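You operate a simulated robot arm through the tools that you are given. There is no shell and no other tool. Be economical: measure what you need, move in short steps, check, and stop when the job is done.

The job below is to be done with a simulated robot arm. You get a single attempt, and the scene is never put back.

JOB
Start the engine with the good battery's crank button, then stop it.
Fine: key to FREE, mode selector to HAND; never press the low battery's crank button; afterwards AUTO and key to LOCK. Press no other button.

The check looks at the end state, three seconds after you hand in, the way a careful person would. Anything else that was tipped, shoved, dropped, spilled or broken makes it a failure.

ROBOT AND FRAMES
A 7-joint arm with a fingered hand on a trunk, on a base that drives. Base frame: it is fixed to the floor where the robot stands at the start and does not move with it; the origin is under the middle of the robot, x ahead of it, y to its left, z up. Lengths are in mm, angles in degrees, forces in N, time in s.
Its first joint turns from -69.0 to 172.0 degrees. Places, roughly: brass key [500, -200, 1200]; crank one button [600, -300, 1300]; crank two button [600, -400, 1300]; hush button [600, -400, 1200]; jockey selector [600, -1700, 1300]; lamp test button [600, -300, 1200]; mains selector [500, -600, 800]; mode selector [500, -200, 1300]; red control cabinet [700, -400, 900]; square reset button [600, -600, 1200]; stop button [600, -600, 1300]; upper display [600, -600, 1600]. Payload 5 kg.
The tool frame sits at the grasp point between the pads (the TCP): z along the fingers, y along the line on which they close. The tips reach 32 mm beyond it. The gripper opens to 160 mm. The gripper's body begins 89 mm behind the TCP. The gripper is a hand of 3 fingers: y runs from the thumb to the fingers, the wrist lies at [0, 0, -252] in the tool frame, and closing takes about 1.5 s.
Orientation is that of the tool frame in the base frame, as a unit quaternion [x, y, z, w]. With the fingers straight down and closing along the base's y, the tool's x points along the base's -x, its y along +y and its z along -z.

CONTROLS
- The arm moves only by the tool step_arm. Its arguments are lists of equal length, an entry for each row: "linear": the shift along the base's x, y, z in units of 25 mm (1.0 is 25 mm), a list of three; "delta_rot": the turn, a rotation vector about the base's x, y, z in units of 4 degrees (1.0 is 4 degrees), a list of three. In form: {"linear": [[tx, ty, tz], ...], "delta_rot": [[rx, ry, rz], ...]}. A call has 1 to 10 rows; each row shifts and turns the commanded pose from where the row before left it. "gripper" is the closure in counts, from 0 (fully open) to 255 (shut), set as the call begins (left out, the last holds). A call with a number of a shift or a turn outside -1 to 1 is refused whole. Rows are played at 5 a second. More than 50 mm and 8.6 degrees between two rows, or a gripper value outside its range, and nothing of the call is played. A pose out of reach is approached as far as the arm can. The call stops where the force on the tool passes 40 N (or 10 N more than at its start, if that is more) or the arm is blocked; 0.2 s more then pass. Each finger travels about 108 mm/s and halts on what it meets, pressing with about 23 N; the grip force reading is that of the motor and also rises with nothing between the fingers. The clock runs only during rows and for 0.2 s after the last one: add rows that do not move to give the fingers time. The reply holds the time, the measured pose of the TCP, the force on the tool along the base axes, the opening and the grip force, in the units named above and with some noise, with the torque about the TCP (base axes, N m) and any sound that the robot's microphone picked up.
- Cameras (640 x 400 px; columns grow to the right, rows downward): "scene" is now at [125.8, -38.2, 1644.9]; the picture's right is [-0.48, -0.88, -0.00], its down [-0.26, 0.14, -0.96] and it looks along [0.84, -0.46, -0.29] (base axes); focal length 214 px, centre (320, 200). "wrist" rides on the gripper at [65, -4, -116] in the tool frame; the picture's right is [0.06, 1.00, 0.00], its down [-0.87, 0.05, -0.49] and it looks along [-0.49, 0.03, 0.87] (tool axes); focal length 261 px, centre (320, 200).
- snapshot(camera): a new picture of that camera. The clock stands still meanwhile.
- move_column(by): slides the trunk up (or, below 0, down) by that many mm; the arm and the scene camera ride with it, the base frame stays. It gives what a move gives, with no picture.
- roll_base(legs): drives the robot by 1 to 6 legs, each [ahead, left, turn to the left] in mm, mm and degrees, along the robot's own axes; the way and the turn of a leg run together, so that a leg with both is an arc; at most 1500 mm and 180 degrees a leg. The arm and the cameras ride along, it lands a little off, and it stops where it bumps. It gives what a move gives.
- grasp_type(shape): the hand has 3 fingers and takes this shape, open, in about a second: jaw (thumb against the fingers, like two jaws); tri (thumb and two fingers); tip (a fingertip pinch); poke (one finger out to press); point (the index stretched); flat (the hand flat); cup (the hand cupped); fist (a fist). The gripper value then closes the fingers along that shape, each until it touches; the sizes above hold for jaw. It gives what a move gives, with no picture.
- head_to(pan, tilt): turns the head with the scene camera to pan (to the left, within 86 degrees either way) and tilt (down, from -29 to 69), counted from straight ahead of the robot. It gives what a move gives.
- point_at(camera, pixels): for up to 12 pixels [column, row] of the newest picture of that camera ("zoom" is the newest enlarged one), the place [x, y, z] in the base frame of the surface seen there, good to about 3 mm, but the place of the scene camera against the robot may be out by one fixed shift of up to 12 mm in any direction. The clock stands still meanwhile.
- inspect(camera, box): a new picture of the part [left, top, right, bottom] of that camera's present view, enlarged. The clock stands still meanwhile.
- hand_in(): hands the job in; it is judged then, once.

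Keep the steps short. Do not move on a guess: measure, check each grasp and each placing, and mend mistakes. In all there are 80 turns and 60 pictures (those below and enlarged ones count). Leave the gripper open and the arm clear of the work at the hand-in unless told otherwise, and finish with a single line.

The tools are called after ">>>" as a command line: name --argument value ..., lists and objects as JSON in quotes. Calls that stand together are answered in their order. step_arm: Moves the arm, as the interface text tells. Its arguments: {"type":"object","properties":{"linear":{"type":"array","items":{"type":"array","items":{"type":"number"}}},"delta_rot":{"type":"array","items":{"type":"array","items":{"type":"number"}}},"gripper":{"type":"number"}},"required":["linear","delta_rot"]} The other tools are called the same way: move_column (by) slides the trunk up or down; grasp_type (shape) gives the hand a shape; roll_base (legs) drives the base; head_to (pan, tilt) turns the head that bears the scene camera; snapshot (camera) takes a picture; point_at (camera, pixels) gives the place of the surface under pixels of a picture; inspect (camera, box) takes an enlarged picture of a part of a camera's view; hand_in () hands the job in.

At the start:

```text
t: 0.0
ee_pos: [476.4, -642.3, 1552.1]
tcp_rot: [0.0, 1.0, 0.0, 0.0]
wrist_force: [0.2, 0.7, -0.4]
wrist_torque: [0.0, 0.01, -0.02]
finger_gap: 159.9
grasp_force: 0.0
shape: jaw
trunk travel left (down, up): [-782.0, 158.0]
robot x, y, heading: [2.1, 3.4, 0.0]
head pan, tilt: [-28.6, 17.0]
```

scene: 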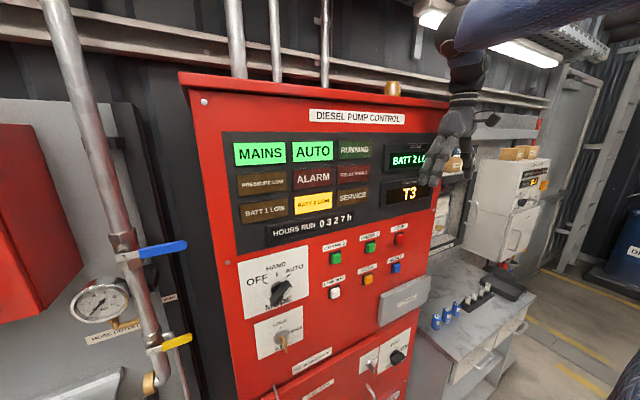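
wrist: 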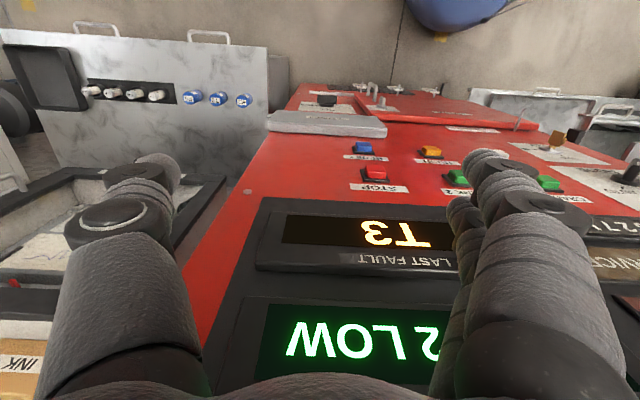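

The BATT 2 LOW lamp is lit, so battery 1 looks like the good one. I'll enlarge the panel to read the labels before moving.

>>> inspect --camera "scene" --box '[220, 230, 420, 370]'

>>> inspect --camera "scene" --box '[220, 100, 450, 250]'

```text
2.86 times, centred on (320, 300) of scene
```

zoom: 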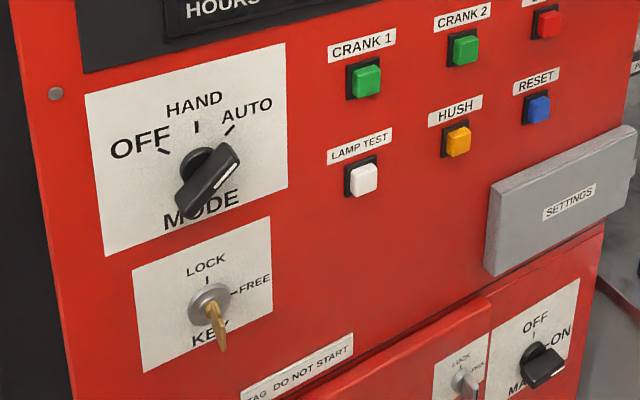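

```text
2.67 times, centred on (335, 175) of scene
```

zoom: 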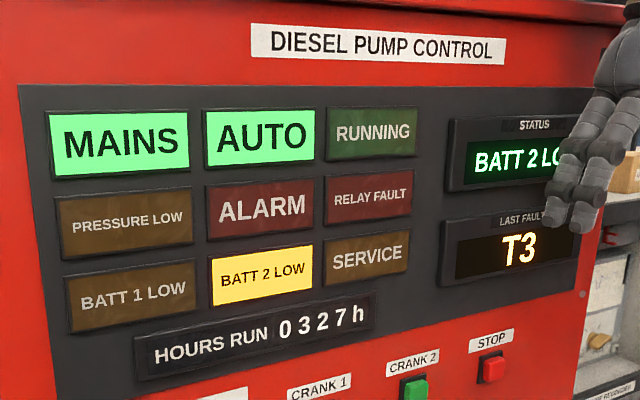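

Crank 1 belongs to battery 1, which is good. I'll enlarge the left controls and read the tag, then measure positions in that view.

>>> inspect --camera "scene" --box '[250, 320, 410, 400]'

>>> inspect --camera "scene" --box '[230, 225, 420, 345]'

```text
4.00 times, centred on (330, 360) of scene
```

zoom: 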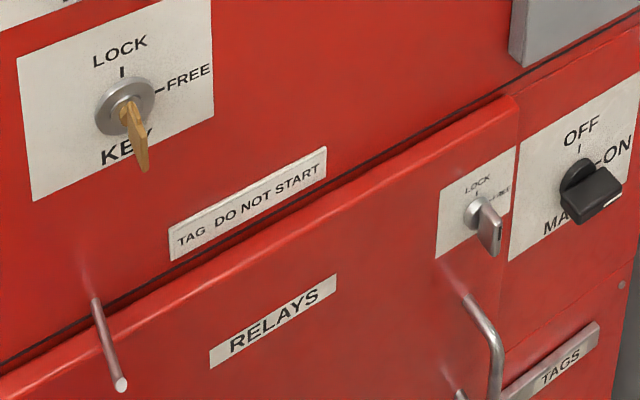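

```text
3.33 times, centred on (325, 285) of scene
```

zoom: 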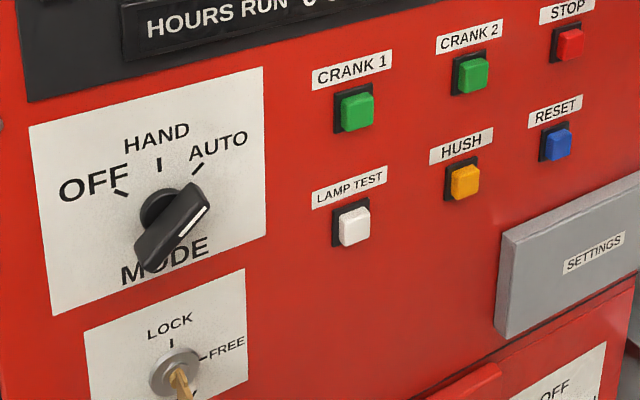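

The tag strip reads as a plain label with no tag hanging on it. Now I'll measure the controls: Crank 1 (358,110), Stop (571,43), knob, key, and the panel plane.

>>> point_at --camera "zoom" --pixels '[[358, 110], [341, 112], [571, 43], [190, 220], [150, 245], [200, 195], [158, 200], [180, 385], [170, 370], [100, 290], [290, 200], [474, 75]]'

>>> inspect --camera "scene" --box '[255, 320, 315, 358]'

>>> point_at --camera "zoom" --pixels '[[320, 200], [320, 260], [300, 340], [320, 100]]'

```text
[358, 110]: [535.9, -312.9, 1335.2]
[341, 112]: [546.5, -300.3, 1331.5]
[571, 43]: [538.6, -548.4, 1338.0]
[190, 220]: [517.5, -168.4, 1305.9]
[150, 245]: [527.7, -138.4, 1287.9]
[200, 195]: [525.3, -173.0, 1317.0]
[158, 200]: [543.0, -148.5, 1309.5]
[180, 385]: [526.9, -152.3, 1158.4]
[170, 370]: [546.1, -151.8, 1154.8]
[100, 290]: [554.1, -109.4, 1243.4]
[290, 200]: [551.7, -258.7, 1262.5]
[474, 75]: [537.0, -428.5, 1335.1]
```

```text
10.53 times, centred on (285, 339) of scene
```

zoom: 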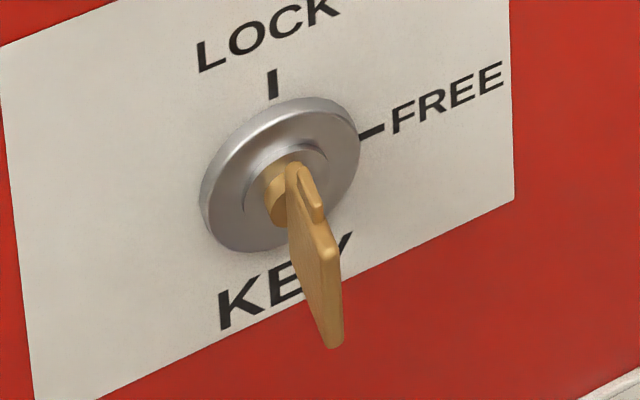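

```text
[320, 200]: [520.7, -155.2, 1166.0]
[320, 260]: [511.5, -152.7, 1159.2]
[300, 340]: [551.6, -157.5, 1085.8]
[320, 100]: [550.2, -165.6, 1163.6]
```

The panel face is at x≈552, facing −x. To point the hand at it the robot needs to stand further back, so I'll check both sides and the rear first.

>>> head_to --pan 86 --tilt 30

>>> snapshot --camera "scene"

>>> head_to --pan -86 --tilt 30

>>> snapshot --camera "scene"

```text
t: 1.9
ee_pos: [476.6, -642.4, 1552.3]
tcp_rot: [0.0, 1.0, 0.0, 0.0]
wrist_force: [-0.2, 0.1, -0.6]
wrist_torque: [0.0, -0.01, -0.01]
finger_gap: 159.9
grasp_force: 0.1
shape: jaw
trunk travel left (down, up): [-782.0, 158.0]
robot x, y, heading: [1.5, 1.1, -0.1]
head pan, tilt: [85.9, 30.0]
```

```text
52 pictures are left
```

scene: 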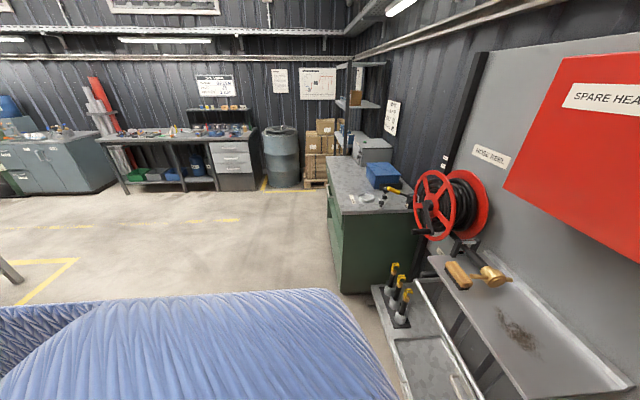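

```text
t: 4.5
ee_pos: [476.8, -643.0, 1551.6]
tcp_rot: [0.0, 1.0, 0.0, 0.0]
wrist_force: [0.1, -0.5, 0.2]
wrist_torque: [-0.01, -0.03, -0.02]
finger_gap: 159.7
grasp_force: 0.1
shape: jaw
trunk travel left (down, up): [-782.0, 158.0]
robot x, y, heading: [1.5, 0.4, -0.1]
head pan, tilt: [-85.9, 30.0]
```

```text
51 pictures are left
```

scene: 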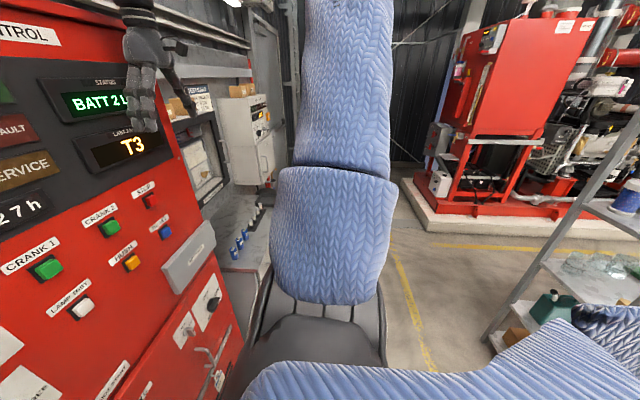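

There's a rack with glassware behind and to the right. I'll measure how close it is.

>>> point_at --camera "scene" --pixels '[[490, 335], [560, 240], [625, 205], [515, 335], [553, 305], [440, 60], [335, 100], [335, 240], [320, 340], [500, 360], [600, 330], [635, 120]]'

```text
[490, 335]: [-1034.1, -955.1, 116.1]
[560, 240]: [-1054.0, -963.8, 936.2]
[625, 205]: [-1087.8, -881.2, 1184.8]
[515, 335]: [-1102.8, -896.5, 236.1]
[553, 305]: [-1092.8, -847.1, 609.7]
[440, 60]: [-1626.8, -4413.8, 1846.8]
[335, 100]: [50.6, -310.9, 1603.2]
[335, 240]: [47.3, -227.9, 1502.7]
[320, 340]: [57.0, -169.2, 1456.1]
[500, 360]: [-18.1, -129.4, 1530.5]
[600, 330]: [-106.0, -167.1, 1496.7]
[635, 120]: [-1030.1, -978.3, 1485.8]
```

The rack's front is at x≈−1030, so backing up 250 mm is safe. Then I'll tip the hand to point forward.

>>> roll_base --legs '[[-250, 0, 0]]'

>>> step_arm --linear '[[0, 0, 0], [0, 0, 0], [0, 0, 0], [0, 0, 0], [0, 0, 0], [0, 0, 0], [0, 0, 0], [0, 0, 0], [0, 0, 0], [0, 0, 0]]' --delta_rot '[[0, -1, 0], [0, -1, 0], [0, -1, 0], [0, -1, 0], [0, -1, 0], [0, -1, 0], [0, -1, 0], [0, -1, 0], [0, -1, 0], [0, -1, 0]]'

```text
t: 6.3
ee_pos: [226.3, -643.0, 1551.0]
tcp_rot: [-0.001, 1.0, 0.0, 0.001]
wrist_force: [0.4, -0.3, -0.4]
wrist_torque: [-0.01, -0.03, 0.02]
finger_gap: 159.8
grasp_force: 0.1
shape: jaw
trunk travel left (down, up): [-782.0, 158.0]
robot x, y, heading: [-252.4, 0.1, -0.0]
head pan, tilt: [-85.9, 30.0]
```

```text
t: 8.6
ee_pos: [225.8, -643.7, 1552.2]
tcp_rot: [0.001, 0.939, -0.001, 0.343]
wrist_force: [0.3, 0.4, 0.2]
wrist_torque: [0.01, 0.02, 0.03]
finger_gap: 159.9
grasp_force: 0.0
shape: jaw
trunk travel left (down, up): [-782.0, 158.0]
robot x, y, heading: [-249.3, -2.0, 0.2]
head pan, tilt: [-85.9, 30.0]
```

Tilted 40° so far. Next I'll finish pointing it forward while moving ahead to x≈380, still clear of the panel.

>>> step_arm --linear '[[0.6, 0, 0], [0.6, 0, 0], [0.6, 0, 0], [0.6, 0, 0], [0.6, 0, 0], [0.6, 0, 0], [0.6, 0, 0], [0.6, 0, 0], [0.6, 0, 0], [0.6, 0, 0]]' --delta_rot '[[0, -1, 0], [0, -1, 0], [0, -1, 0], [0, -1, 0], [0, -1, 0], [0, -1, 0], [0, -1, 0], [0, -1, 0], [0, -1, 0], [0, -1, 0]]'

>>> step_arm --linear '[[0, 1, -1], [0, 1, -1], [0, 1, -1], [0, 1, -1], [0, 1, -1], [0, 1, -1], [0, 1, -1], [0, 1, -1], [0, 1, -1], [0, 1, -1]]' --delta_rot '[[0, -1, 0], [0, -1, 0], [0, -0.5, 0], [0, 0, 0], [0, 0, 0], [0, 0, 0], [0, 0, 0], [0, 0, 0], [0, 0, 0], [0, 0, 0]]'

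>>> head_to --pan -20 --tilt 25

>>> snapshot --camera "scene"

```text
t: 10.8
ee_pos: [376.8, -642.2, 1552.2]
tcp_rot: [0.0, 0.766, 0.0, 0.643]
wrist_force: [0.3, 0.4, -0.7]
wrist_torque: [-0.01, 0.01, -0.02]
finger_gap: 160.2
grasp_force: 0.0
shape: jaw
trunk travel left (down, up): [-782.0, 158.0]
robot x, y, heading: [-249.6, 0.3, -0.1]
head pan, tilt: [-85.9, 30.0]
```

```text
t: 13.2
ee_pos: [414.0, -423.1, 1258.6]
tcp_rot: [-0.001, 0.729, 0.0, 0.684]
wrist_force: [-0.3, -0.3, 0.9]
wrist_torque: [-0.01, 0.01, -0.03]
finger_gap: 160.0
grasp_force: 0.1
shape: jaw
out of reach, approached as far as the arm can: row 6, 7, 8, 9, 10
trunk travel left (down, up): [-782.0, 158.0]
robot x, y, heading: [-251.2, 0.3, -0.0]
head pan, tilt: [-85.9, 30.0]
stopped in row 10: the arm was blocked; the commanded pose is now the measured one
```

```text
t: 14.5
ee_pos: [414.2, -421.8, 1259.9]
tcp_rot: [-0.002, 0.729, 0.001, 0.684]
wrist_force: [-0.1, 0.0, 0.3]
wrist_torque: [-0.01, 0.04, 0.0]
finger_gap: 160.0
grasp_force: 0.1
shape: jaw
trunk travel left (down, up): [-782.0, 158.0]
robot x, y, heading: [-247.2, 1.5, 0.1]
head pan, tilt: [-20.0, 25.0]
```

```text
50 pictures are left
```

scene: 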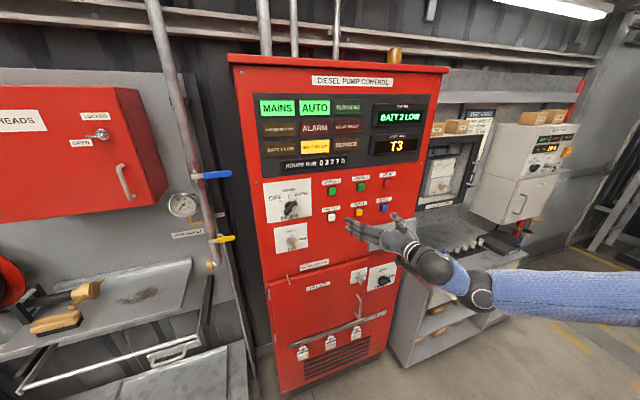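

The arm hit a limit at z≈1259 with its elbow spread to the right. I'll lower the trunk to help, but first measure the elbow's clearance over the bench.

>>> point_at --camera "scene" --pixels '[[480, 290], [560, 295], [630, 305], [430, 265], [475, 243], [500, 240], [440, 300], [375, 318], [340, 330]]'

```text
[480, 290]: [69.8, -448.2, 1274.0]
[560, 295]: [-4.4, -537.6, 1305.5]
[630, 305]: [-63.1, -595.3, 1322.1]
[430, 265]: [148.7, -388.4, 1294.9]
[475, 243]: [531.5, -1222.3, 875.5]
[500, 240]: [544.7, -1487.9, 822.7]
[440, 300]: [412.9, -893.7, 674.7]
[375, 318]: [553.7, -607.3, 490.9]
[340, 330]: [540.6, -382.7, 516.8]
```

The arm is well clear of the bench, so I'll lower the trunk 200 mm.

>>> move_column --by -200

>>> step_arm --linear '[[-1, 1, 1], [-1, 1, 1], [0, 1, 1], [0, 1, 1], [0, 1, 0], [0, 1, 0], [0, 1, 0], [0, 1, 0], [0, 1, 0], [0, 1, 0]]' --delta_rot '[[0, -0.91, 0], [0, 0, 0], [0, 0, 0], [0, 0, 0], [0, 0, 0], [0, 0, 0], [0, 0, 0], [0, 0, 0], [0, 0, 0], [0, 0, 0]]'

```text
t: 16.7
ee_pos: [414.3, -423.3, 1059.0]
tcp_rot: [0.0, 0.729, -0.001, 0.685]
wrist_force: [0.4, 1.1, 0.2]
wrist_torque: [0.01, -0.03, -0.04]
finger_gap: 159.9
grasp_force: 0.0
shape: jaw
trunk travel left (down, up): [-582.0, 358.0]
robot x, y, heading: [-249.1, -2.9, -0.0]
head pan, tilt: [-20.0, 25.0]
```

```text
t: 19.1
ee_pos: [463.8, -370.1, 1228.1]
tcp_rot: [-0.165, 0.635, -0.306, 0.69]
wrist_force: [0.3, 1.3, -0.2]
wrist_torque: [0.01, -0.02, -0.05]
finger_gap: 159.9
grasp_force: 0.0
shape: jaw
out of reach, approached as far as the arm can: row 1, 2, 3, 4, 5, 6, 7, 8
trunk travel left (down, up): [-582.0, 358.0]
robot x, y, heading: [-248.8, -1.4, 0.2]
head pan, tilt: [-20.0, 25.0]
stopped in row 10: the arm was blocked; the commanded pose is now the measured one
```

The arm is cramped: joint 1 is near its right-hand limit. I'll back off and shift right so the panel lies ahead and to the left of the robot, where the joint range is good.

>>> roll_base --legs '[[-180, 0, 0], [0, -400, 0]]'

>>> snapshot --camera "scene"

```text
t: 22.7
ee_pos: [282.0, -775.5, 1227.0]
tcp_rot: [-0.163, 0.636, -0.308, 0.689]
wrist_force: [-0.1, -0.8, 0.1]
wrist_torque: [-0.02, -0.04, 0.02]
finger_gap: 160.3
grasp_force: 0.1
shape: jaw
trunk travel left (down, up): [-582.0, 358.0]
robot x, y, heading: [-433.5, -401.7, -0.0]
head pan, tilt: [-20.0, 25.0]
```

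```text
49 pictures are left
```

scene: 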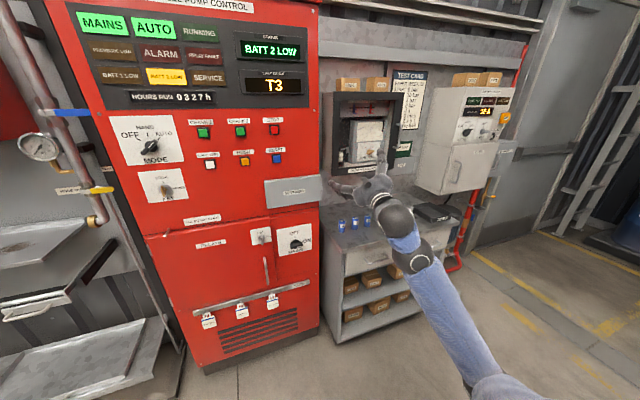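

Clear of everything. Next I'll straighten the hand while moving left and slightly forward, staying well short of the panel.

>>> step_arm --linear '[[0.4, 0.5, 0], [0.4, 0.5, 0], [0.4, 0.5, 0], [0.4, 0.5, 0], [0.4, 0.5, 0], [0.4, 0.5, 0], [0.4, 0.5, 0], [0.4, 0.5, 0], [0.4, 0.5, 0], [0.4, 0.5, 0]]' --delta_rot '[[0.973, 0.11, 0.3], [0.973, 0.11, 0.3], [0.973, 0.11, 0.3], [0.973, 0.11, 0.3], [0.973, 0.11, 0.3], [0.973, 0.11, 0.3], [0.973, 0.11, 0.3], [0.973, 0.11, 0.3], [0.973, 0.11, 0.3], [0.973, 0.11, 0.3]]'

>>> step_arm --linear '[[0, 1, 0], [0, 1, 0], [0, 1, 0], [0, 1, 0], [0, 1, 0], [0, 1, 0], [0, 1, 0], [0, 1, 0], [0, 1, 0], [0, 1, 0]]' --delta_rot '[[0, 0, 0], [0, 0, 0], [0, 0, 0], [0, 0, 0], [0, 0, 0], [0, 0, 0], [0, 0, 0], [0, 0, 0], [0, 0, 0], [0, 0, 0]]'

```text
t: 24.9
ee_pos: [381.0, -650.1, 1226.4]
tcp_rot: [0.0, 0.707, 0.0, 0.707]
wrist_force: [0.2, -0.6, 0.8]
wrist_torque: [0.0, 0.0, -0.01]
finger_gap: 160.1
grasp_force: 0.0
shape: jaw
trunk travel left (down, up): [-582.0, 358.0]
robot x, y, heading: [-434.6, -401.1, -0.4]
head pan, tilt: [-20.0, 25.0]
```

```text
t: 27.1
ee_pos: [383.5, -399.5, 1227.3]
tcp_rot: [-0.001, 0.707, 0.001, 0.707]
wrist_force: [-0.2, -0.8, -0.8]
wrist_torque: [-0.03, -0.03, -0.04]
finger_gap: 159.9
grasp_force: 0.0
shape: jaw
trunk travel left (down, up): [-582.0, 358.0]
robot x, y, heading: [-430.2, -400.7, -0.3]
head pan, tilt: [-20.0, 25.0]
```

Straight and reachable now. Before closing in, I'll re-measure the key and knob from this viewpoint.

>>> inspect --camera "scene" --box '[110, 110, 230, 200]'

```text
4.44 times, centred on (170, 155) of scene
```

zoom: 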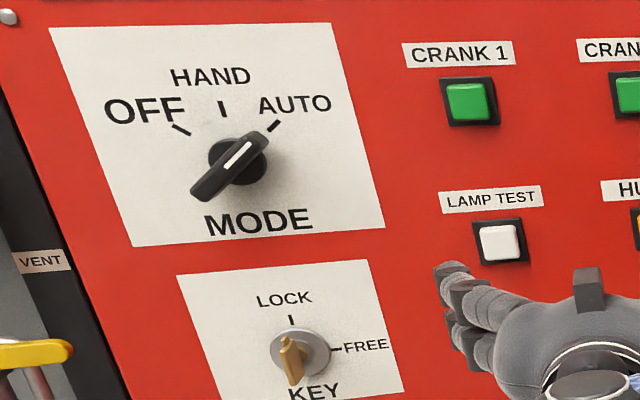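

>>> point_at --camera "zoom" --pixels '[[285, 345], [293, 378], [288, 360], [310, 345], [467, 103], [240, 155], [200, 195], [263, 137], [255, 165], [285, 340], [276, 352], [500, 243]]'

>>> inspect --camera "scene" --box '[155, 172, 185, 200]'

>>> point_at --camera "zoom" --pixels '[[300, 140], [320, 200], [340, 260], [360, 200], [280, 170]]'

```text
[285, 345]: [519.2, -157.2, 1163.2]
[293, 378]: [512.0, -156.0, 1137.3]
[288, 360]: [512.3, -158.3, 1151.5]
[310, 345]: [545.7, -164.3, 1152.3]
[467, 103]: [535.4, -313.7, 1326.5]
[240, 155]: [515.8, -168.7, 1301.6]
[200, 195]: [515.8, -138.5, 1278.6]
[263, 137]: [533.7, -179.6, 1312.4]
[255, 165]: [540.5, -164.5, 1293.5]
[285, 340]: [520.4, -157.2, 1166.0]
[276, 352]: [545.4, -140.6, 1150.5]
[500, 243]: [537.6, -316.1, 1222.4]
```

```text
14.29 times, centred on (170, 186) of scene
```

zoom: 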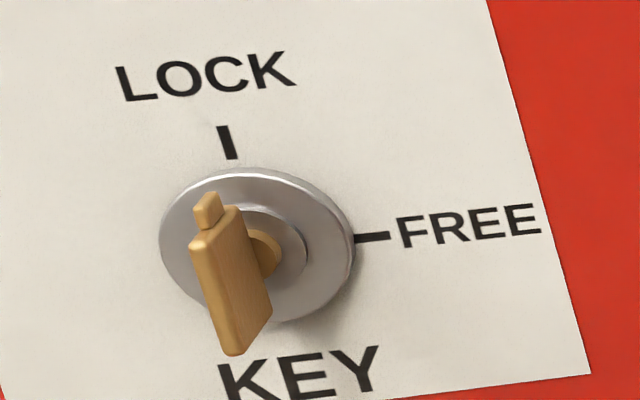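

```text
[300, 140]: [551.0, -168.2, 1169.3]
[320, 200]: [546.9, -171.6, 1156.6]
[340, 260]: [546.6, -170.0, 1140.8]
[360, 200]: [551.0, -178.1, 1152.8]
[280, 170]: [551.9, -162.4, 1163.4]
```

The scene camera may have a fixed offset, so I'll cross-check with the wrist camera. I'm moving the hand in front of the key at x≈383, far enough back to be safe.

>>> step_arm --linear '[[0, 1, -0.3], [0, 1, -0.3], [0, 1, -0.3], [0, 1, -0.3], [0, 1, -0.3], [0, 1, -0.3], [0, 1, -0.3], [0, 1, -0.3], [0, 1, -0.3], [0, 0.8, -0.3]]' --delta_rot '[[0, 0, 0], [0, 0, 0], [0, 0, 0], [0, 0, 0], [0, 0, 0], [0, 0, 0], [0, 0, 0], [0, 0, 0], [0, 0, 0], [0, 0, 0]]'

>>> snapshot --camera "wrist"

```text
t: 29.3
ee_pos: [381.0, -153.4, 1153.0]
tcp_rot: [-0.001, 0.707, 0.0, 0.707]
wrist_force: [-0.4, 0.1, -0.6]
wrist_torque: [0.01, -0.01, 0.03]
finger_gap: 160.0
grasp_force: 0.0
shape: jaw
trunk travel left (down, up): [-582.0, 358.0]
robot x, y, heading: [-430.4, -401.0, 0.1]
head pan, tilt: [-20.0, 25.0]
```

```text
46 pictures are left
```

wrist: 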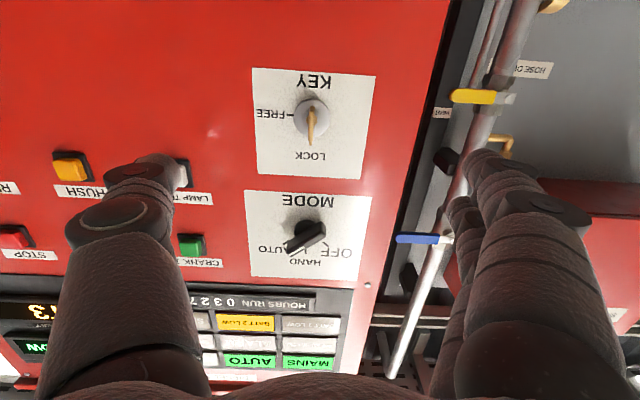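

>>> inspect --camera "wrist" --box '[170, 70, 380, 270]'

>>> point_at --camera "wrist" --pixels '[[312, 108], [312, 120], [310, 138], [302, 120], [322, 122], [305, 236], [290, 247], [320, 230], [190, 244], [72, 166], [15, 236], [300, 165]]'

```text
2.00 times, centred on (275, 170) of wrist
```

zoom: 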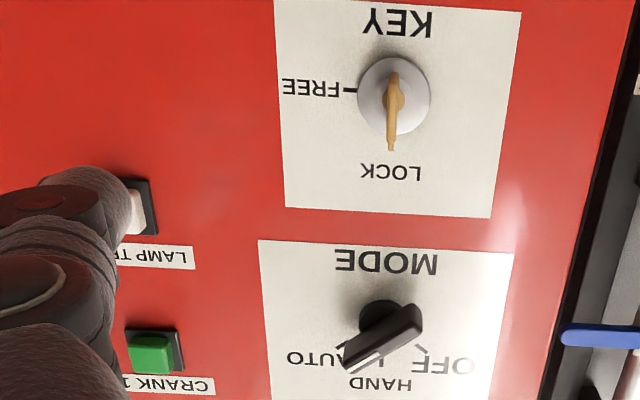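

```text
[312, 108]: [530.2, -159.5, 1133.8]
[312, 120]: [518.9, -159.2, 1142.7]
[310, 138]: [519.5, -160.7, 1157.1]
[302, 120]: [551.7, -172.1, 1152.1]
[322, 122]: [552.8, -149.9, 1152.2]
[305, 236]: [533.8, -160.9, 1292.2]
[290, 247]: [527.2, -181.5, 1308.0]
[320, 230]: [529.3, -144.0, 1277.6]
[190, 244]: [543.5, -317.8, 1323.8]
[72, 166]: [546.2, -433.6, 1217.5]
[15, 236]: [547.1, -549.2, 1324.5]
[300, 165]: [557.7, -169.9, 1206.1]
```

The wrist camera agrees to within a few mm: key axis about y −160, z 1150; knob y −161, z 1292; Crank 1 (543,−318,1324); Stop (547,−549,1324). Going to FREE is a +90° turn about x. I'll first test that roll in free air.

>>> step_arm --linear '[[0, 0, 0], [0, 0, 0], [0, 0, 0], [0, 0, 0], [0, 0, 0], [0, 0, 0], [0, 0, 0], [0, 0, 0], [0, 0, 0], [0, 0, 0]]' --delta_rot '[[1, 0, 0], [1, 0, 0], [1, 0, 0], [1, 0, 0], [1, 0, 0], [1, 0, 0], [1, 0, 0], [1, 0, 0], [1, 0, 0], [1, 0, 0]]' --gripper 130

>>> step_arm --linear '[[0, 0, 0], [0, 0, 0], [0, 0, 0], [0, 0, 0], [0, 0, 0], [0, 0, 0], [0, 0, 0], [0, 0, 0], [0, 0, 0], [0, 0, 0]]' --delta_rot '[[1, 0, 0], [1, 0, 0], [1, 0, 0], [1, 0, 0], [1, 0, 0], [1, 0, 0], [1, 0, 0], [1, 0, 0], [1, 0, 0], [1, 0, 0]]'

>>> step_arm --linear '[[0, 0, 0], [0, 0, 0], [0, 0, 0], [0, 0, 0]]' --delta_rot '[[1, 0, 0], [1, 0, 0], [1, 0, 0], [1, 0, 0]]'

```text
t: 31.5
ee_pos: [381.4, -155.2, 1152.7]
tcp_rot: [0.241, 0.664, 0.243, 0.664]
wrist_force: [0.2, -0.2, 0.0]
wrist_torque: [-0.01, 0.0, -0.01]
finger_gap: 79.0
grasp_force: 0.1
shape: jaw
trunk travel left (down, up): [-582.0, 358.0]
robot x, y, heading: [-434.4, -399.6, -0.1]
head pan, tilt: [-20.0, 25.0]
```

```text
t: 33.7
ee_pos: [381.6, -153.3, 1152.4]
tcp_rot: [0.455, 0.541, 0.455, 0.542]
wrist_force: [0.2, -0.1, -0.3]
wrist_torque: [0.0, 0.01, -0.01]
finger_gap: 78.9
grasp_force: 0.2
shape: jaw
trunk travel left (down, up): [-582.0, 358.0]
robot x, y, heading: [-436.6, -402.6, 0.0]
head pan, tilt: [-20.0, 25.0]
```

```text
t: 34.7
ee_pos: [381.8, -152.5, 1152.1]
tcp_rot: [0.525, 0.473, 0.526, 0.473]
wrist_force: [-0.1, -0.7, -0.8]
wrist_torque: [0.0, -0.02, -0.05]
finger_gap: 79.0
grasp_force: 0.0
shape: jaw
trunk travel left (down, up): [-582.0, 358.0]
robot x, y, heading: [-430.0, -402.5, -0.2]
head pan, tilt: [-20.0, 25.0]
```

The full roll works. Rolling back and centring on the key at y −160, z ≈1147.

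>>> step_arm --linear '[[0, 0, 0], [0, 0, 0], [0, 0, 0], [0, 0, 0], [0, 0, 0], [0, 0, 0], [0, 0, 0], [0, 0, 0], [0, 0, 0], [0, 0, 0]]' --delta_rot '[[-1, 0, 0], [-1, 0, 0], [-1, 0, 0], [-1, 0, 0], [-1, 0, 0], [-1, 0, 0], [-1, 0, 0], [-1, 0, 0], [-1, 0, 0], [-1, 0, 0]]'

>>> step_arm --linear '[[0, 0, 0], [0, 0, 0], [0, 0, 0], [0, 0, 0], [0, 0, 0], [0, 0, 0], [0, 0, 0], [0, 0, 0], [0, 0, 0], [0, 0, 0]]' --delta_rot '[[-1, 0, 0], [-1, 0, 0], [-1, 0, 0], [-1, 0, 0], [-1, 0, 0], [-1, 0, 0], [-1, 0, 0], [-1, 0, 0], [-1, 0, 0], [-1, 0, 0]]'

>>> step_arm --linear '[[0, -0.27, -0.2], [0.5, 0, 0], [0.5, 0, 0], [0.5, 0, 0], [0.5, 0, 0], [0.5, 0, 0], [0, 0, 0]]' --delta_rot '[[-1, 0, 0], [-1, 0, 0], [-1, 0, 0], [-1, 0, 0], [0, 0, 0], [0, 0, 0], [0, 0, 0]]'

>>> snapshot --camera "wrist"

```text
t: 36.9
ee_pos: [381.6, -154.0, 1152.9]
tcp_rot: [0.331, 0.624, 0.332, 0.625]
wrist_force: [-0.3, 0.3, 0.0]
wrist_torque: [-0.01, 0.0, 0.01]
finger_gap: 79.1
grasp_force: 0.1
shape: jaw
trunk travel left (down, up): [-582.0, 358.0]
robot x, y, heading: [-431.0, -402.7, 0.1]
head pan, tilt: [-20.0, 25.0]
```

```text
t: 39.1
ee_pos: [380.4, -154.2, 1152.6]
tcp_rot: [0.096, 0.7, 0.099, 0.701]
wrist_force: [0.2, 0.0, -0.4]
wrist_torque: [-0.02, -0.02, 0.0]
finger_gap: 78.9
grasp_force: 0.0
shape: jaw
trunk travel left (down, up): [-582.0, 358.0]
robot x, y, heading: [-432.3, -402.3, 0.1]
head pan, tilt: [-20.0, 25.0]
```

```text
t: 40.7
ee_pos: [442.8, -162.3, 1148.0]
tcp_rot: [-0.001, 0.707, 0.001, 0.707]
wrist_force: [-0.3, 0.7, 0.4]
wrist_torque: [-0.03, -0.04, 0.04]
finger_gap: 79.2
grasp_force: 0.0
shape: jaw
trunk travel left (down, up): [-582.0, 358.0]
robot x, y, heading: [-433.8, -403.2, -0.3]
head pan, tilt: [-20.0, 25.0]
```

```text
44 pictures are left
```

wrist: 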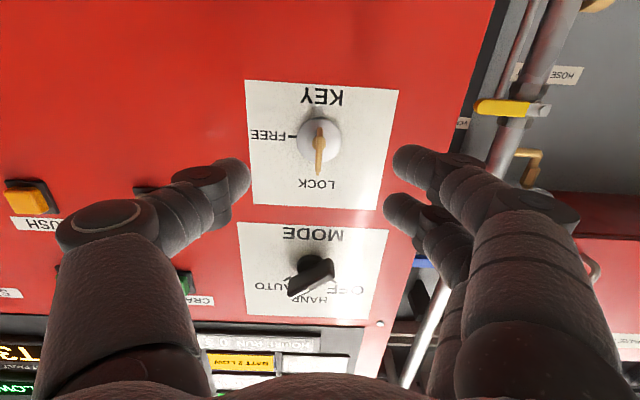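

The key sits midway between thumb and fingers (column 319). I'll enlarge to refine its location.

>>> inspect --camera "wrist" --box '[280, 100, 360, 190]'

>>> point_at --camera "wrist" --pixels '[[319, 128], [319, 140], [319, 155], [318, 170], [303, 140], [336, 140], [319, 120], [245, 180], [395, 165], [392, 205]]'

```text
4.44 times, centred on (320, 145) of wrist
```

zoom: 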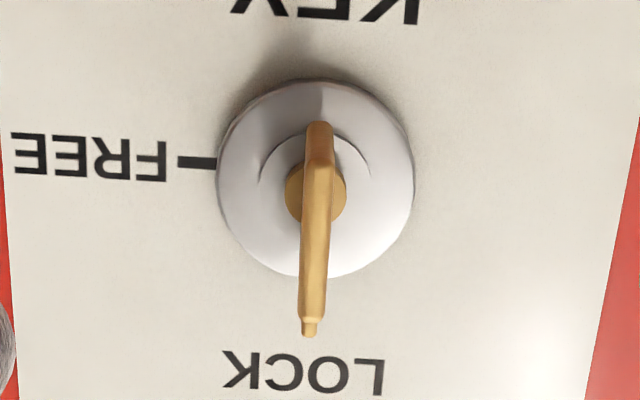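

```text
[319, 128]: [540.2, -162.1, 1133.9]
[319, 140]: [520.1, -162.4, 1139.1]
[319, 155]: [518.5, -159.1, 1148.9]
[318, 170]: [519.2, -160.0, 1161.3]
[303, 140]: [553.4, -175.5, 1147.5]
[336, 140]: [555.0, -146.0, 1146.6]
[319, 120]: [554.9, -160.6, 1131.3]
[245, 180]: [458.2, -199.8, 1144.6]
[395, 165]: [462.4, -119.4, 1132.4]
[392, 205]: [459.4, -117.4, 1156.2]
```

The key plate spans x 518–540 and z 1132–1165 at y −160. I'll advance 62 mm so the fingertips straddle it at x≈537, then close.

>>> step_arm --linear '[[0.5, 0, 0], [0.5, 0, 0], [0.5, 0.05, 0], [0.5, 0, 0], [0.48, 0, 0], [0, 0, 0]]' --delta_rot '[[0, 0, 0], [0, 0, 0], [0, 0, 0], [0, 0, 0], [0, 0, 0], [0, 0, 0]]'

>>> step_arm --linear '[[0, 0, 0], [0, 0, 0], [0, 0, 0], [0, 0, 0], [0, 0, 0], [0, 0, 0]]' --delta_rot '[[0, 0, 0], [0, 0, 0], [0, 0, 0], [0, 0, 0], [0, 0, 0], [0, 0, 0]]' --gripper 255

>>> snapshot --camera "wrist"

```text
t: 42.1
ee_pos: [505.6, -159.6, 1147.5]
tcp_rot: [-0.001, 0.707, 0.002, 0.707]
wrist_force: [0.4, 0.1, -0.1]
wrist_torque: [0.0, -0.01, 0.0]
finger_gap: 79.2
grasp_force: 0.1
shape: jaw
trunk travel left (down, up): [-582.0, 358.0]
robot x, y, heading: [-432.5, -402.6, -0.0]
head pan, tilt: [-20.0, 25.0]
```

```text
t: 43.5
ee_pos: [506.6, -161.1, 1146.1]
tcp_rot: [-0.002, 0.707, 0.001, 0.707]
wrist_force: [3.2, -0.2, 0.3]
wrist_torque: [0.0, -0.03, 0.04]
finger_gap: 0.0
grasp_force: 23.0
shape: jaw
trunk travel left (down, up): [-582.0, 358.0]
robot x, y, heading: [-433.6, -400.9, -0.1]
head pan, tilt: [-20.0, 25.0]
```

```text
42 pictures are left
```

wrist: 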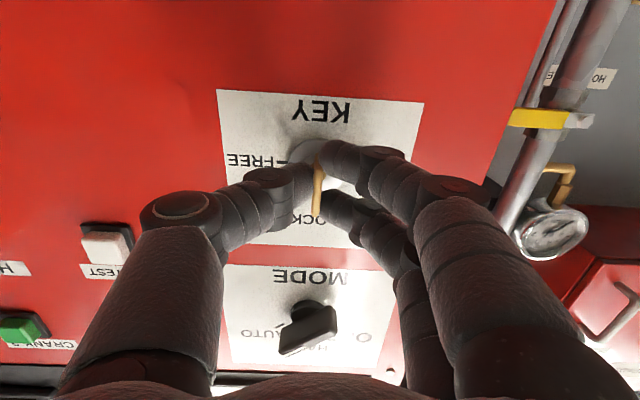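

The key is visibly pinched at (318,180), with grip 23 N. I'll start a small turn and watch the forces.

>>> step_arm --linear '[[0, 0, 0], [0, 0, 0], [0, 0, 0], [0, 0, 0], [0, 0, 0]]' --delta_rot '[[1, 0, 0], [1, 0, 0], [1, 0, 0], [1, 0, 0], [1, 0, 0]]'

>>> snapshot --camera "wrist"

```text
t: 44.7
ee_pos: [506.2, -159.4, 1148.1]
tcp_rot: [0.121, 0.696, 0.124, 0.697]
wrist_force: [5.7, 3.2, 4.9]
wrist_torque: [-0.04, -0.1, 0.09]
finger_gap: 0.2
grasp_force: 23.0
shape: jaw
trunk travel left (down, up): [-582.0, 358.0]
robot x, y, heading: [-430.7, -402.6, -0.2]
head pan, tilt: [-20.0, 25.0]
```

```text
41 pictures are left
```

wrist: 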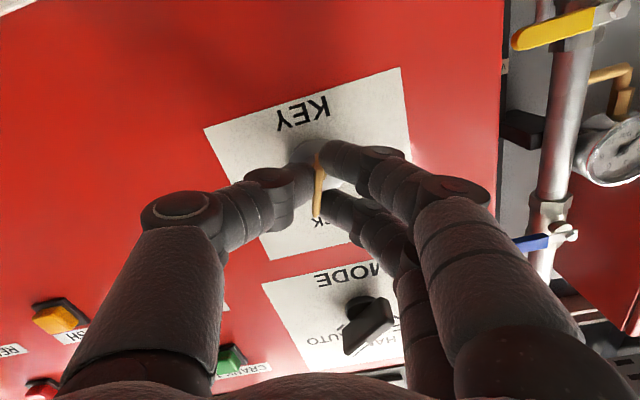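

The key turns with the hand, and forces are low. Continuing to 90°.

>>> step_arm --linear '[[0, 0, 0], [0, 0, 0], [0, 0, 0], [0, 0, 0], [0, 0, 0], [0, 0, 0], [0, 0, 0], [0, 0, 0], [0, 0, 0]]' --delta_rot '[[1, 0, 0], [1, 0, 0], [1, 0, 0], [1, 0, 0], [1, 0, 0], [1, 0, 0], [1, 0, 0], [1, 0, 0], [1, 0, 0]]'

>>> step_arm --linear '[[0, 0, 0], [0, 0, 0], [0, 0, 0], [0, 0, 0], [0, 0, 0], [0, 0, 0], [0, 0, 0], [0, 0, 0], [0, 0, 0]]' --delta_rot '[[1, 0, 0], [1, 0, 0], [1, 0, 0], [1, 0, 0], [1, 0, 0], [1, 0, 0], [1, 0, 0], [1, 0, 0], [0.6, 0, 0]]'

>>> snapshot --camera "wrist"

```text
t: 46.7
ee_pos: [506.3, -158.7, 1148.2]
tcp_rot: [0.331, 0.624, 0.333, 0.625]
wrist_force: [7.9, 5.3, 12.3]
wrist_torque: [-0.01, -0.29, 0.16]
finger_gap: 0.0
grasp_force: 23.2
shape: jaw
trunk travel left (down, up): [-582.0, 358.0]
robot x, y, heading: [-431.4, -400.9, -0.2]
head pan, tilt: [-20.0, 25.0]
```

```text
t: 48.7
ee_pos: [505.6, -159.6, 1148.2]
tcp_rot: [0.501, 0.497, 0.503, 0.499]
wrist_force: [9.3, 8.1, 15.5]
wrist_torque: [-0.14, -0.37, 0.18]
finger_gap: 0.0
grasp_force: 23.3
shape: jaw
trunk travel left (down, up): [-582.0, 358.0]
robot x, y, heading: [-430.7, -398.7, -0.1]
head pan, tilt: [-20.0, 25.0]
```

```text
40 pictures are left
```

wrist: 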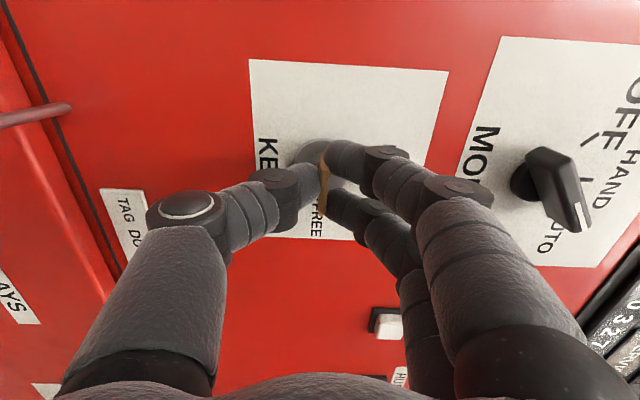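

The key looks aligned with FREE. I'll open the fingers, retreat, and check.

>>> step_arm --linear '[[0, 0, 0], [0, 0, 0], [0, 0, 0], [0, 0, 0], [-0.5, 0, 0], [-1, 0, 0], [-1, 0, 0], [-1, 0, 0], [-1, 0, 0], [-0.5, 0, 0]]' --delta_rot '[[0, 0, 0], [0, 0, 0], [0, 0, 0], [0, 0, 0], [0, 0, 0], [0, 0, 0], [0, 0, 0], [0, 0, 0], [0, 0, 0], [0, 0, 0]]' --gripper 130

>>> snapshot --camera "wrist"

>>> inspect --camera "wrist" --box '[240, 50, 400, 170]'

```text
t: 50.9
ee_pos: [380.0, -158.7, 1147.2]
tcp_rot: [0.502, 0.498, 0.501, 0.499]
wrist_force: [0.9, 0.3, -1.0]
wrist_torque: [0.03, 0.04, 0.02]
finger_gap: 78.1
grasp_force: 0.0
shape: jaw
trunk travel left (down, up): [-582.0, 358.0]
robot x, y, heading: [-427.8, -400.7, -0.0]
head pan, tilt: [-20.0, 25.0]
```

```text
39 pictures are left
```

wrist: 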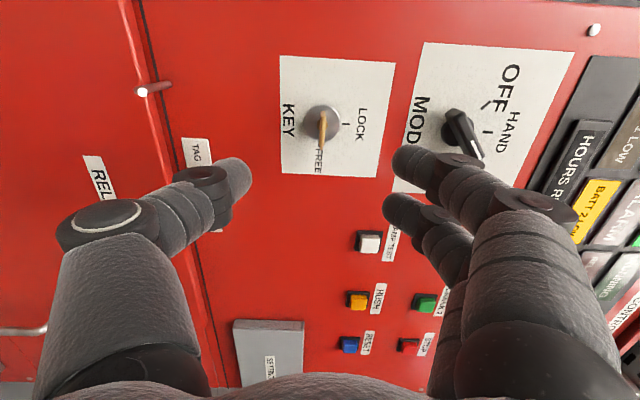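

```text
3.33 times, centred on (320, 110) of wrist
```

zoom: 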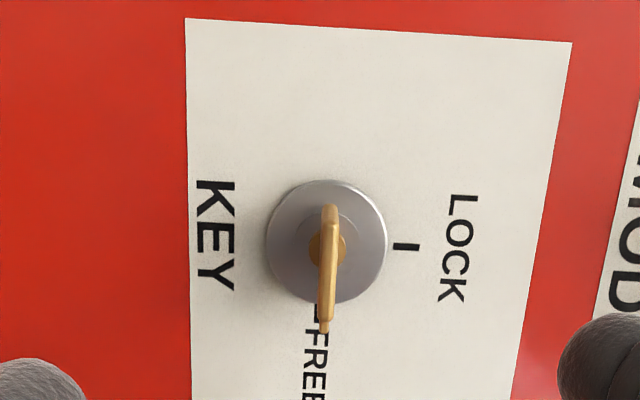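

The key's nub points at FREE. Next is the mode knob: roll back to 45° and raise to y −161, z 1292.

>>> step_arm --linear '[[0, 0, 0.58], [0, 0, 0.58], [0, 0, 0.58], [0, 0, 0.58], [0, 0, 0.58], [0, 0, 0.58], [0, 0, 0.58], [0, 0, 0.58], [0, 0, 0.58], [0, 0, 0.58]]' --delta_rot '[[-1, 0, 0], [-1, 0, 0], [-1, 0, 0], [-1, 0, 0], [-1, 0, 0], [-1, 0, 0], [-1, 0, 0], [-1, 0, 0], [-1, 0, 0], [-1, 0, 0]]'

>>> step_arm --linear '[[0.5, -0.05, 0], [0.5, 0, 0], [0.4, 0, 0]]' --delta_rot '[[-1, 0, 0], [-0.25, 0, 0], [0, 0, 0]]'

>>> snapshot --camera "wrist"

>>> inspect --camera "wrist" --box '[240, 60, 400, 200]'

```text
t: 53.1
ee_pos: [380.4, -159.3, 1292.4]
tcp_rot: [0.3, 0.64, 0.301, 0.64]
wrist_force: [0.2, -0.2, 0.5]
wrist_torque: [-0.04, 0.02, 0.01]
finger_gap: 78.1
grasp_force: 0.1
shape: jaw
trunk travel left (down, up): [-582.0, 358.0]
robot x, y, heading: [-432.4, -403.4, -0.0]
head pan, tilt: [-20.0, 25.0]
```

```text
t: 53.9
ee_pos: [416.5, -163.1, 1293.2]
tcp_rot: [0.272, 0.652, 0.273, 0.653]
wrist_force: [-0.4, -1.2, -0.1]
wrist_torque: [0.04, 0.03, 0.0]
finger_gap: 78.1
grasp_force: 0.0
shape: jaw
trunk travel left (down, up): [-582.0, 358.0]
robot x, y, heading: [-432.9, -400.3, -0.2]
head pan, tilt: [-20.0, 25.0]
```

```text
37 pictures are left
```

wrist: 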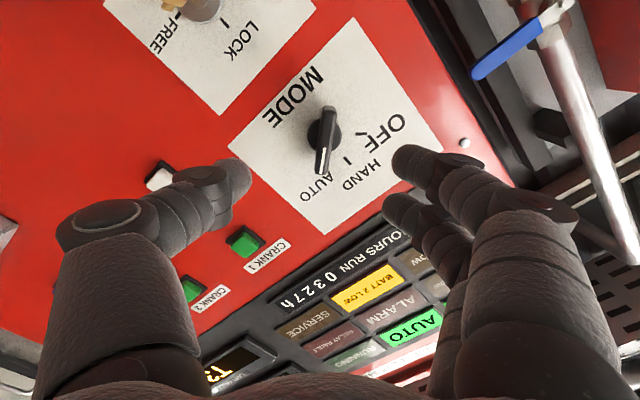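

```text
2.86 times, centred on (320, 130) of wrist
```

zoom: 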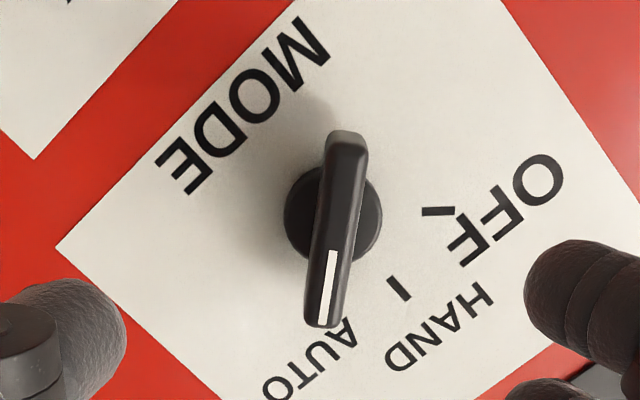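

The bar is almost aligned with the hand. Measuring its ends and the tick marks to get the exact angle.

>>> point_at --camera "zoom" --pixels '[[345, 145], [340, 200], [322, 315], [332, 260], [300, 215], [375, 210], [338, 165], [438, 211], [398, 290], [327, 302]]'

```text
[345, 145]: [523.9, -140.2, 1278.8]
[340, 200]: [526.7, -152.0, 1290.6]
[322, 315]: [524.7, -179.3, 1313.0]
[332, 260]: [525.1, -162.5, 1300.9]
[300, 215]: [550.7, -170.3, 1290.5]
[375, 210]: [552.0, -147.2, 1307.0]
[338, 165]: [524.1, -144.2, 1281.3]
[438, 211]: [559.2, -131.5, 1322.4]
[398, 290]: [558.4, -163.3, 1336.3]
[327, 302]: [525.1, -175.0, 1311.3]
```

The bar centre is about y −159.5, z 1297, at ~49°. I'll correct the position and roll, advance to TCP x≈510, and close on it.

>>> step_arm --linear '[[0.5, 0.12, 0.15], [0.5, 0, 0], [0.5, 0, 0], [0.5, 0, 0], [0.5, 0, 0], [0.5, 0, 0], [0.5, 0, 0], [0.24, 0, 0], [0, 0, 0]]' --delta_rot '[[0.9, 0, 0], [0, 0, 0], [0, 0, 0], [0, 0, 0], [0, 0, 0], [0, 0, 0], [0, 0, 0], [0, 0, 0], [0, 0, 0]]'

>>> step_arm --linear '[[0, 0, 0], [0, 0, 0], [0, 0, 0], [0, 0, 0], [0, 0, 0], [0, 0, 0]]' --delta_rot '[[0, 0, 0], [0, 0, 0], [0, 0, 0], [0, 0, 0], [0, 0, 0], [0, 0, 0]]' --gripper 255

>>> snapshot --camera "wrist"

```text
t: 55.9
ee_pos: [509.8, -157.1, 1296.7]
tcp_rot: [0.293, 0.643, 0.294, 0.644]
wrist_force: [0.8, 0.0, -0.1]
wrist_torque: [-0.01, -0.01, 0.02]
finger_gap: 78.4
grasp_force: 0.1
shape: jaw
trunk travel left (down, up): [-582.0, 358.0]
robot x, y, heading: [-429.7, -400.4, -0.1]
head pan, tilt: [-20.0, 25.0]
```

```text
t: 57.3
ee_pos: [510.1, -158.1, 1296.3]
tcp_rot: [0.292, 0.643, 0.294, 0.644]
wrist_force: [2.2, 0.7, 1.3]
wrist_torque: [0.03, -0.02, 0.03]
finger_gap: 7.9
grasp_force: 23.1
shape: jaw
trunk travel left (down, up): [-582.0, 358.0]
robot x, y, heading: [-433.0, -401.7, 0.0]
head pan, tilt: [-20.0, 25.0]
```

```text
35 pictures are left
```

wrist: 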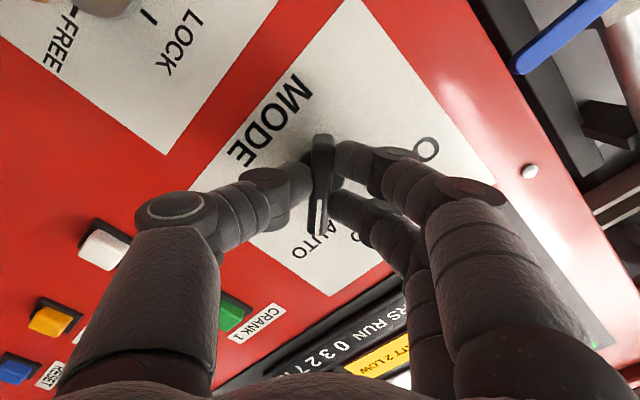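

The knob is gripped (gap 7.9 mm). Turning −49° brings it up to HAND.

>>> step_arm --linear '[[0, 0, 0], [0, 0, 0], [0, 0, 0], [0, 0, 0], [0, 0, 0], [0, 0, 0], [0, 0, 0]]' --delta_rot '[[-1, 0, 0], [-1, 0, 0], [-1, 0, 0], [-1, 0, 0], [-1, 0, 0], [-1, 0, 0], [-1, 0, 0]]'

>>> step_arm --linear '[[0, 0, 0], [0, 0, 0], [0, 0, 0], [0, 0, 0], [0, 0, 0], [0, 0, 0]]' --delta_rot '[[-1, 0, 0], [-1, 0, 0], [-1, 0, 0], [-1, 0, 0], [-1, 0, 0], [-0.2, 0, 0]]'

>>> snapshot --camera "wrist"

```text
t: 58.9
ee_pos: [510.3, -158.8, 1295.8]
tcp_rot: [0.128, 0.695, 0.129, 0.696]
wrist_force: [-4.5, -7.0, -8.3]
wrist_torque: [0.06, 0.16, -0.17]
finger_gap: 7.9
grasp_force: 22.9
shape: jaw
trunk travel left (down, up): [-582.0, 358.0]
robot x, y, heading: [-430.9, -401.1, 0.0]
head pan, tilt: [-20.0, 25.0]
```

```text
t: 60.3
ee_pos: [510.1, -159.9, 1295.5]
tcp_rot: [0.0, 0.707, 0.002, 0.707]
wrist_force: [-9.3, -14.1, -15.6]
wrist_torque: [0.09, 0.32, -0.35]
finger_gap: 8.1
grasp_force: 23.3
shape: jaw
trunk travel left (down, up): [-582.0, 358.0]
robot x, y, heading: [-432.0, -403.9, -0.2]
head pan, tilt: [-20.0, 25.0]
```

```text
34 pictures are left
```

wrist: 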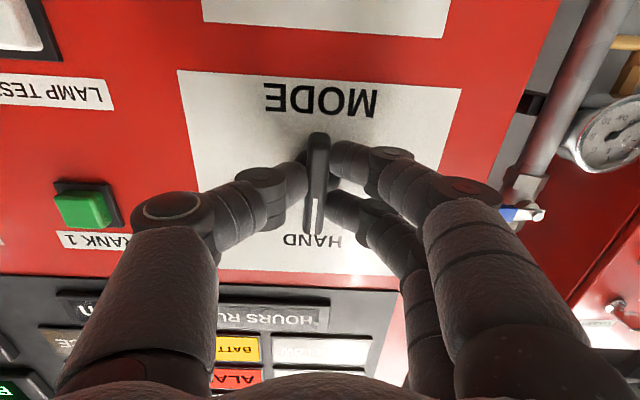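

The pointer shows HAND. I'll release, back off, and check the lamps.

>>> step_arm --linear '[[0, 0, 0], [0, 0, 0], [0, 0, 0], [0, 0, 0], [-0.5, 0, 0], [-1, 0, 0], [-1, 0, 0], [-1, 0, 0], [-1, 0, 0], [-0.5, 0, 0]]' --delta_rot '[[0, 0, 0], [0, 0, 0], [0, 0, 0], [0, 0, 0], [0, 0, 0], [0, 0, 0], [0, 0, 0], [0, 0, 0], [0, 0, 0], [0, 0, 0]]' --gripper 130

>>> snapshot --camera "scene"

>>> snapshot --camera "wrist"

```text
t: 62.5
ee_pos: [385.2, -158.5, 1297.7]
tcp_rot: [0.0, 0.707, 0.003, 0.707]
wrist_force: [0.4, 0.3, 0.6]
wrist_torque: [-0.04, 0.01, 0.0]
finger_gap: 77.7
grasp_force: 0.1
shape: jaw
trunk travel left (down, up): [-582.0, 358.0]
robot x, y, heading: [-433.4, -401.5, -0.1]
head pan, tilt: [-20.0, 25.0]
```

```text
33 pictures are left
```

scene: 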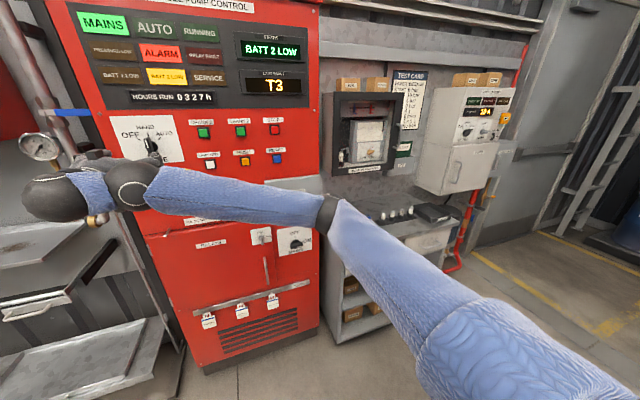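

```text
32 pictures are left
```

wrist: 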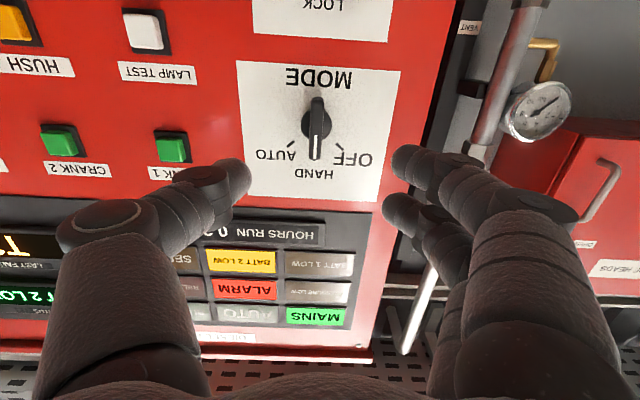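

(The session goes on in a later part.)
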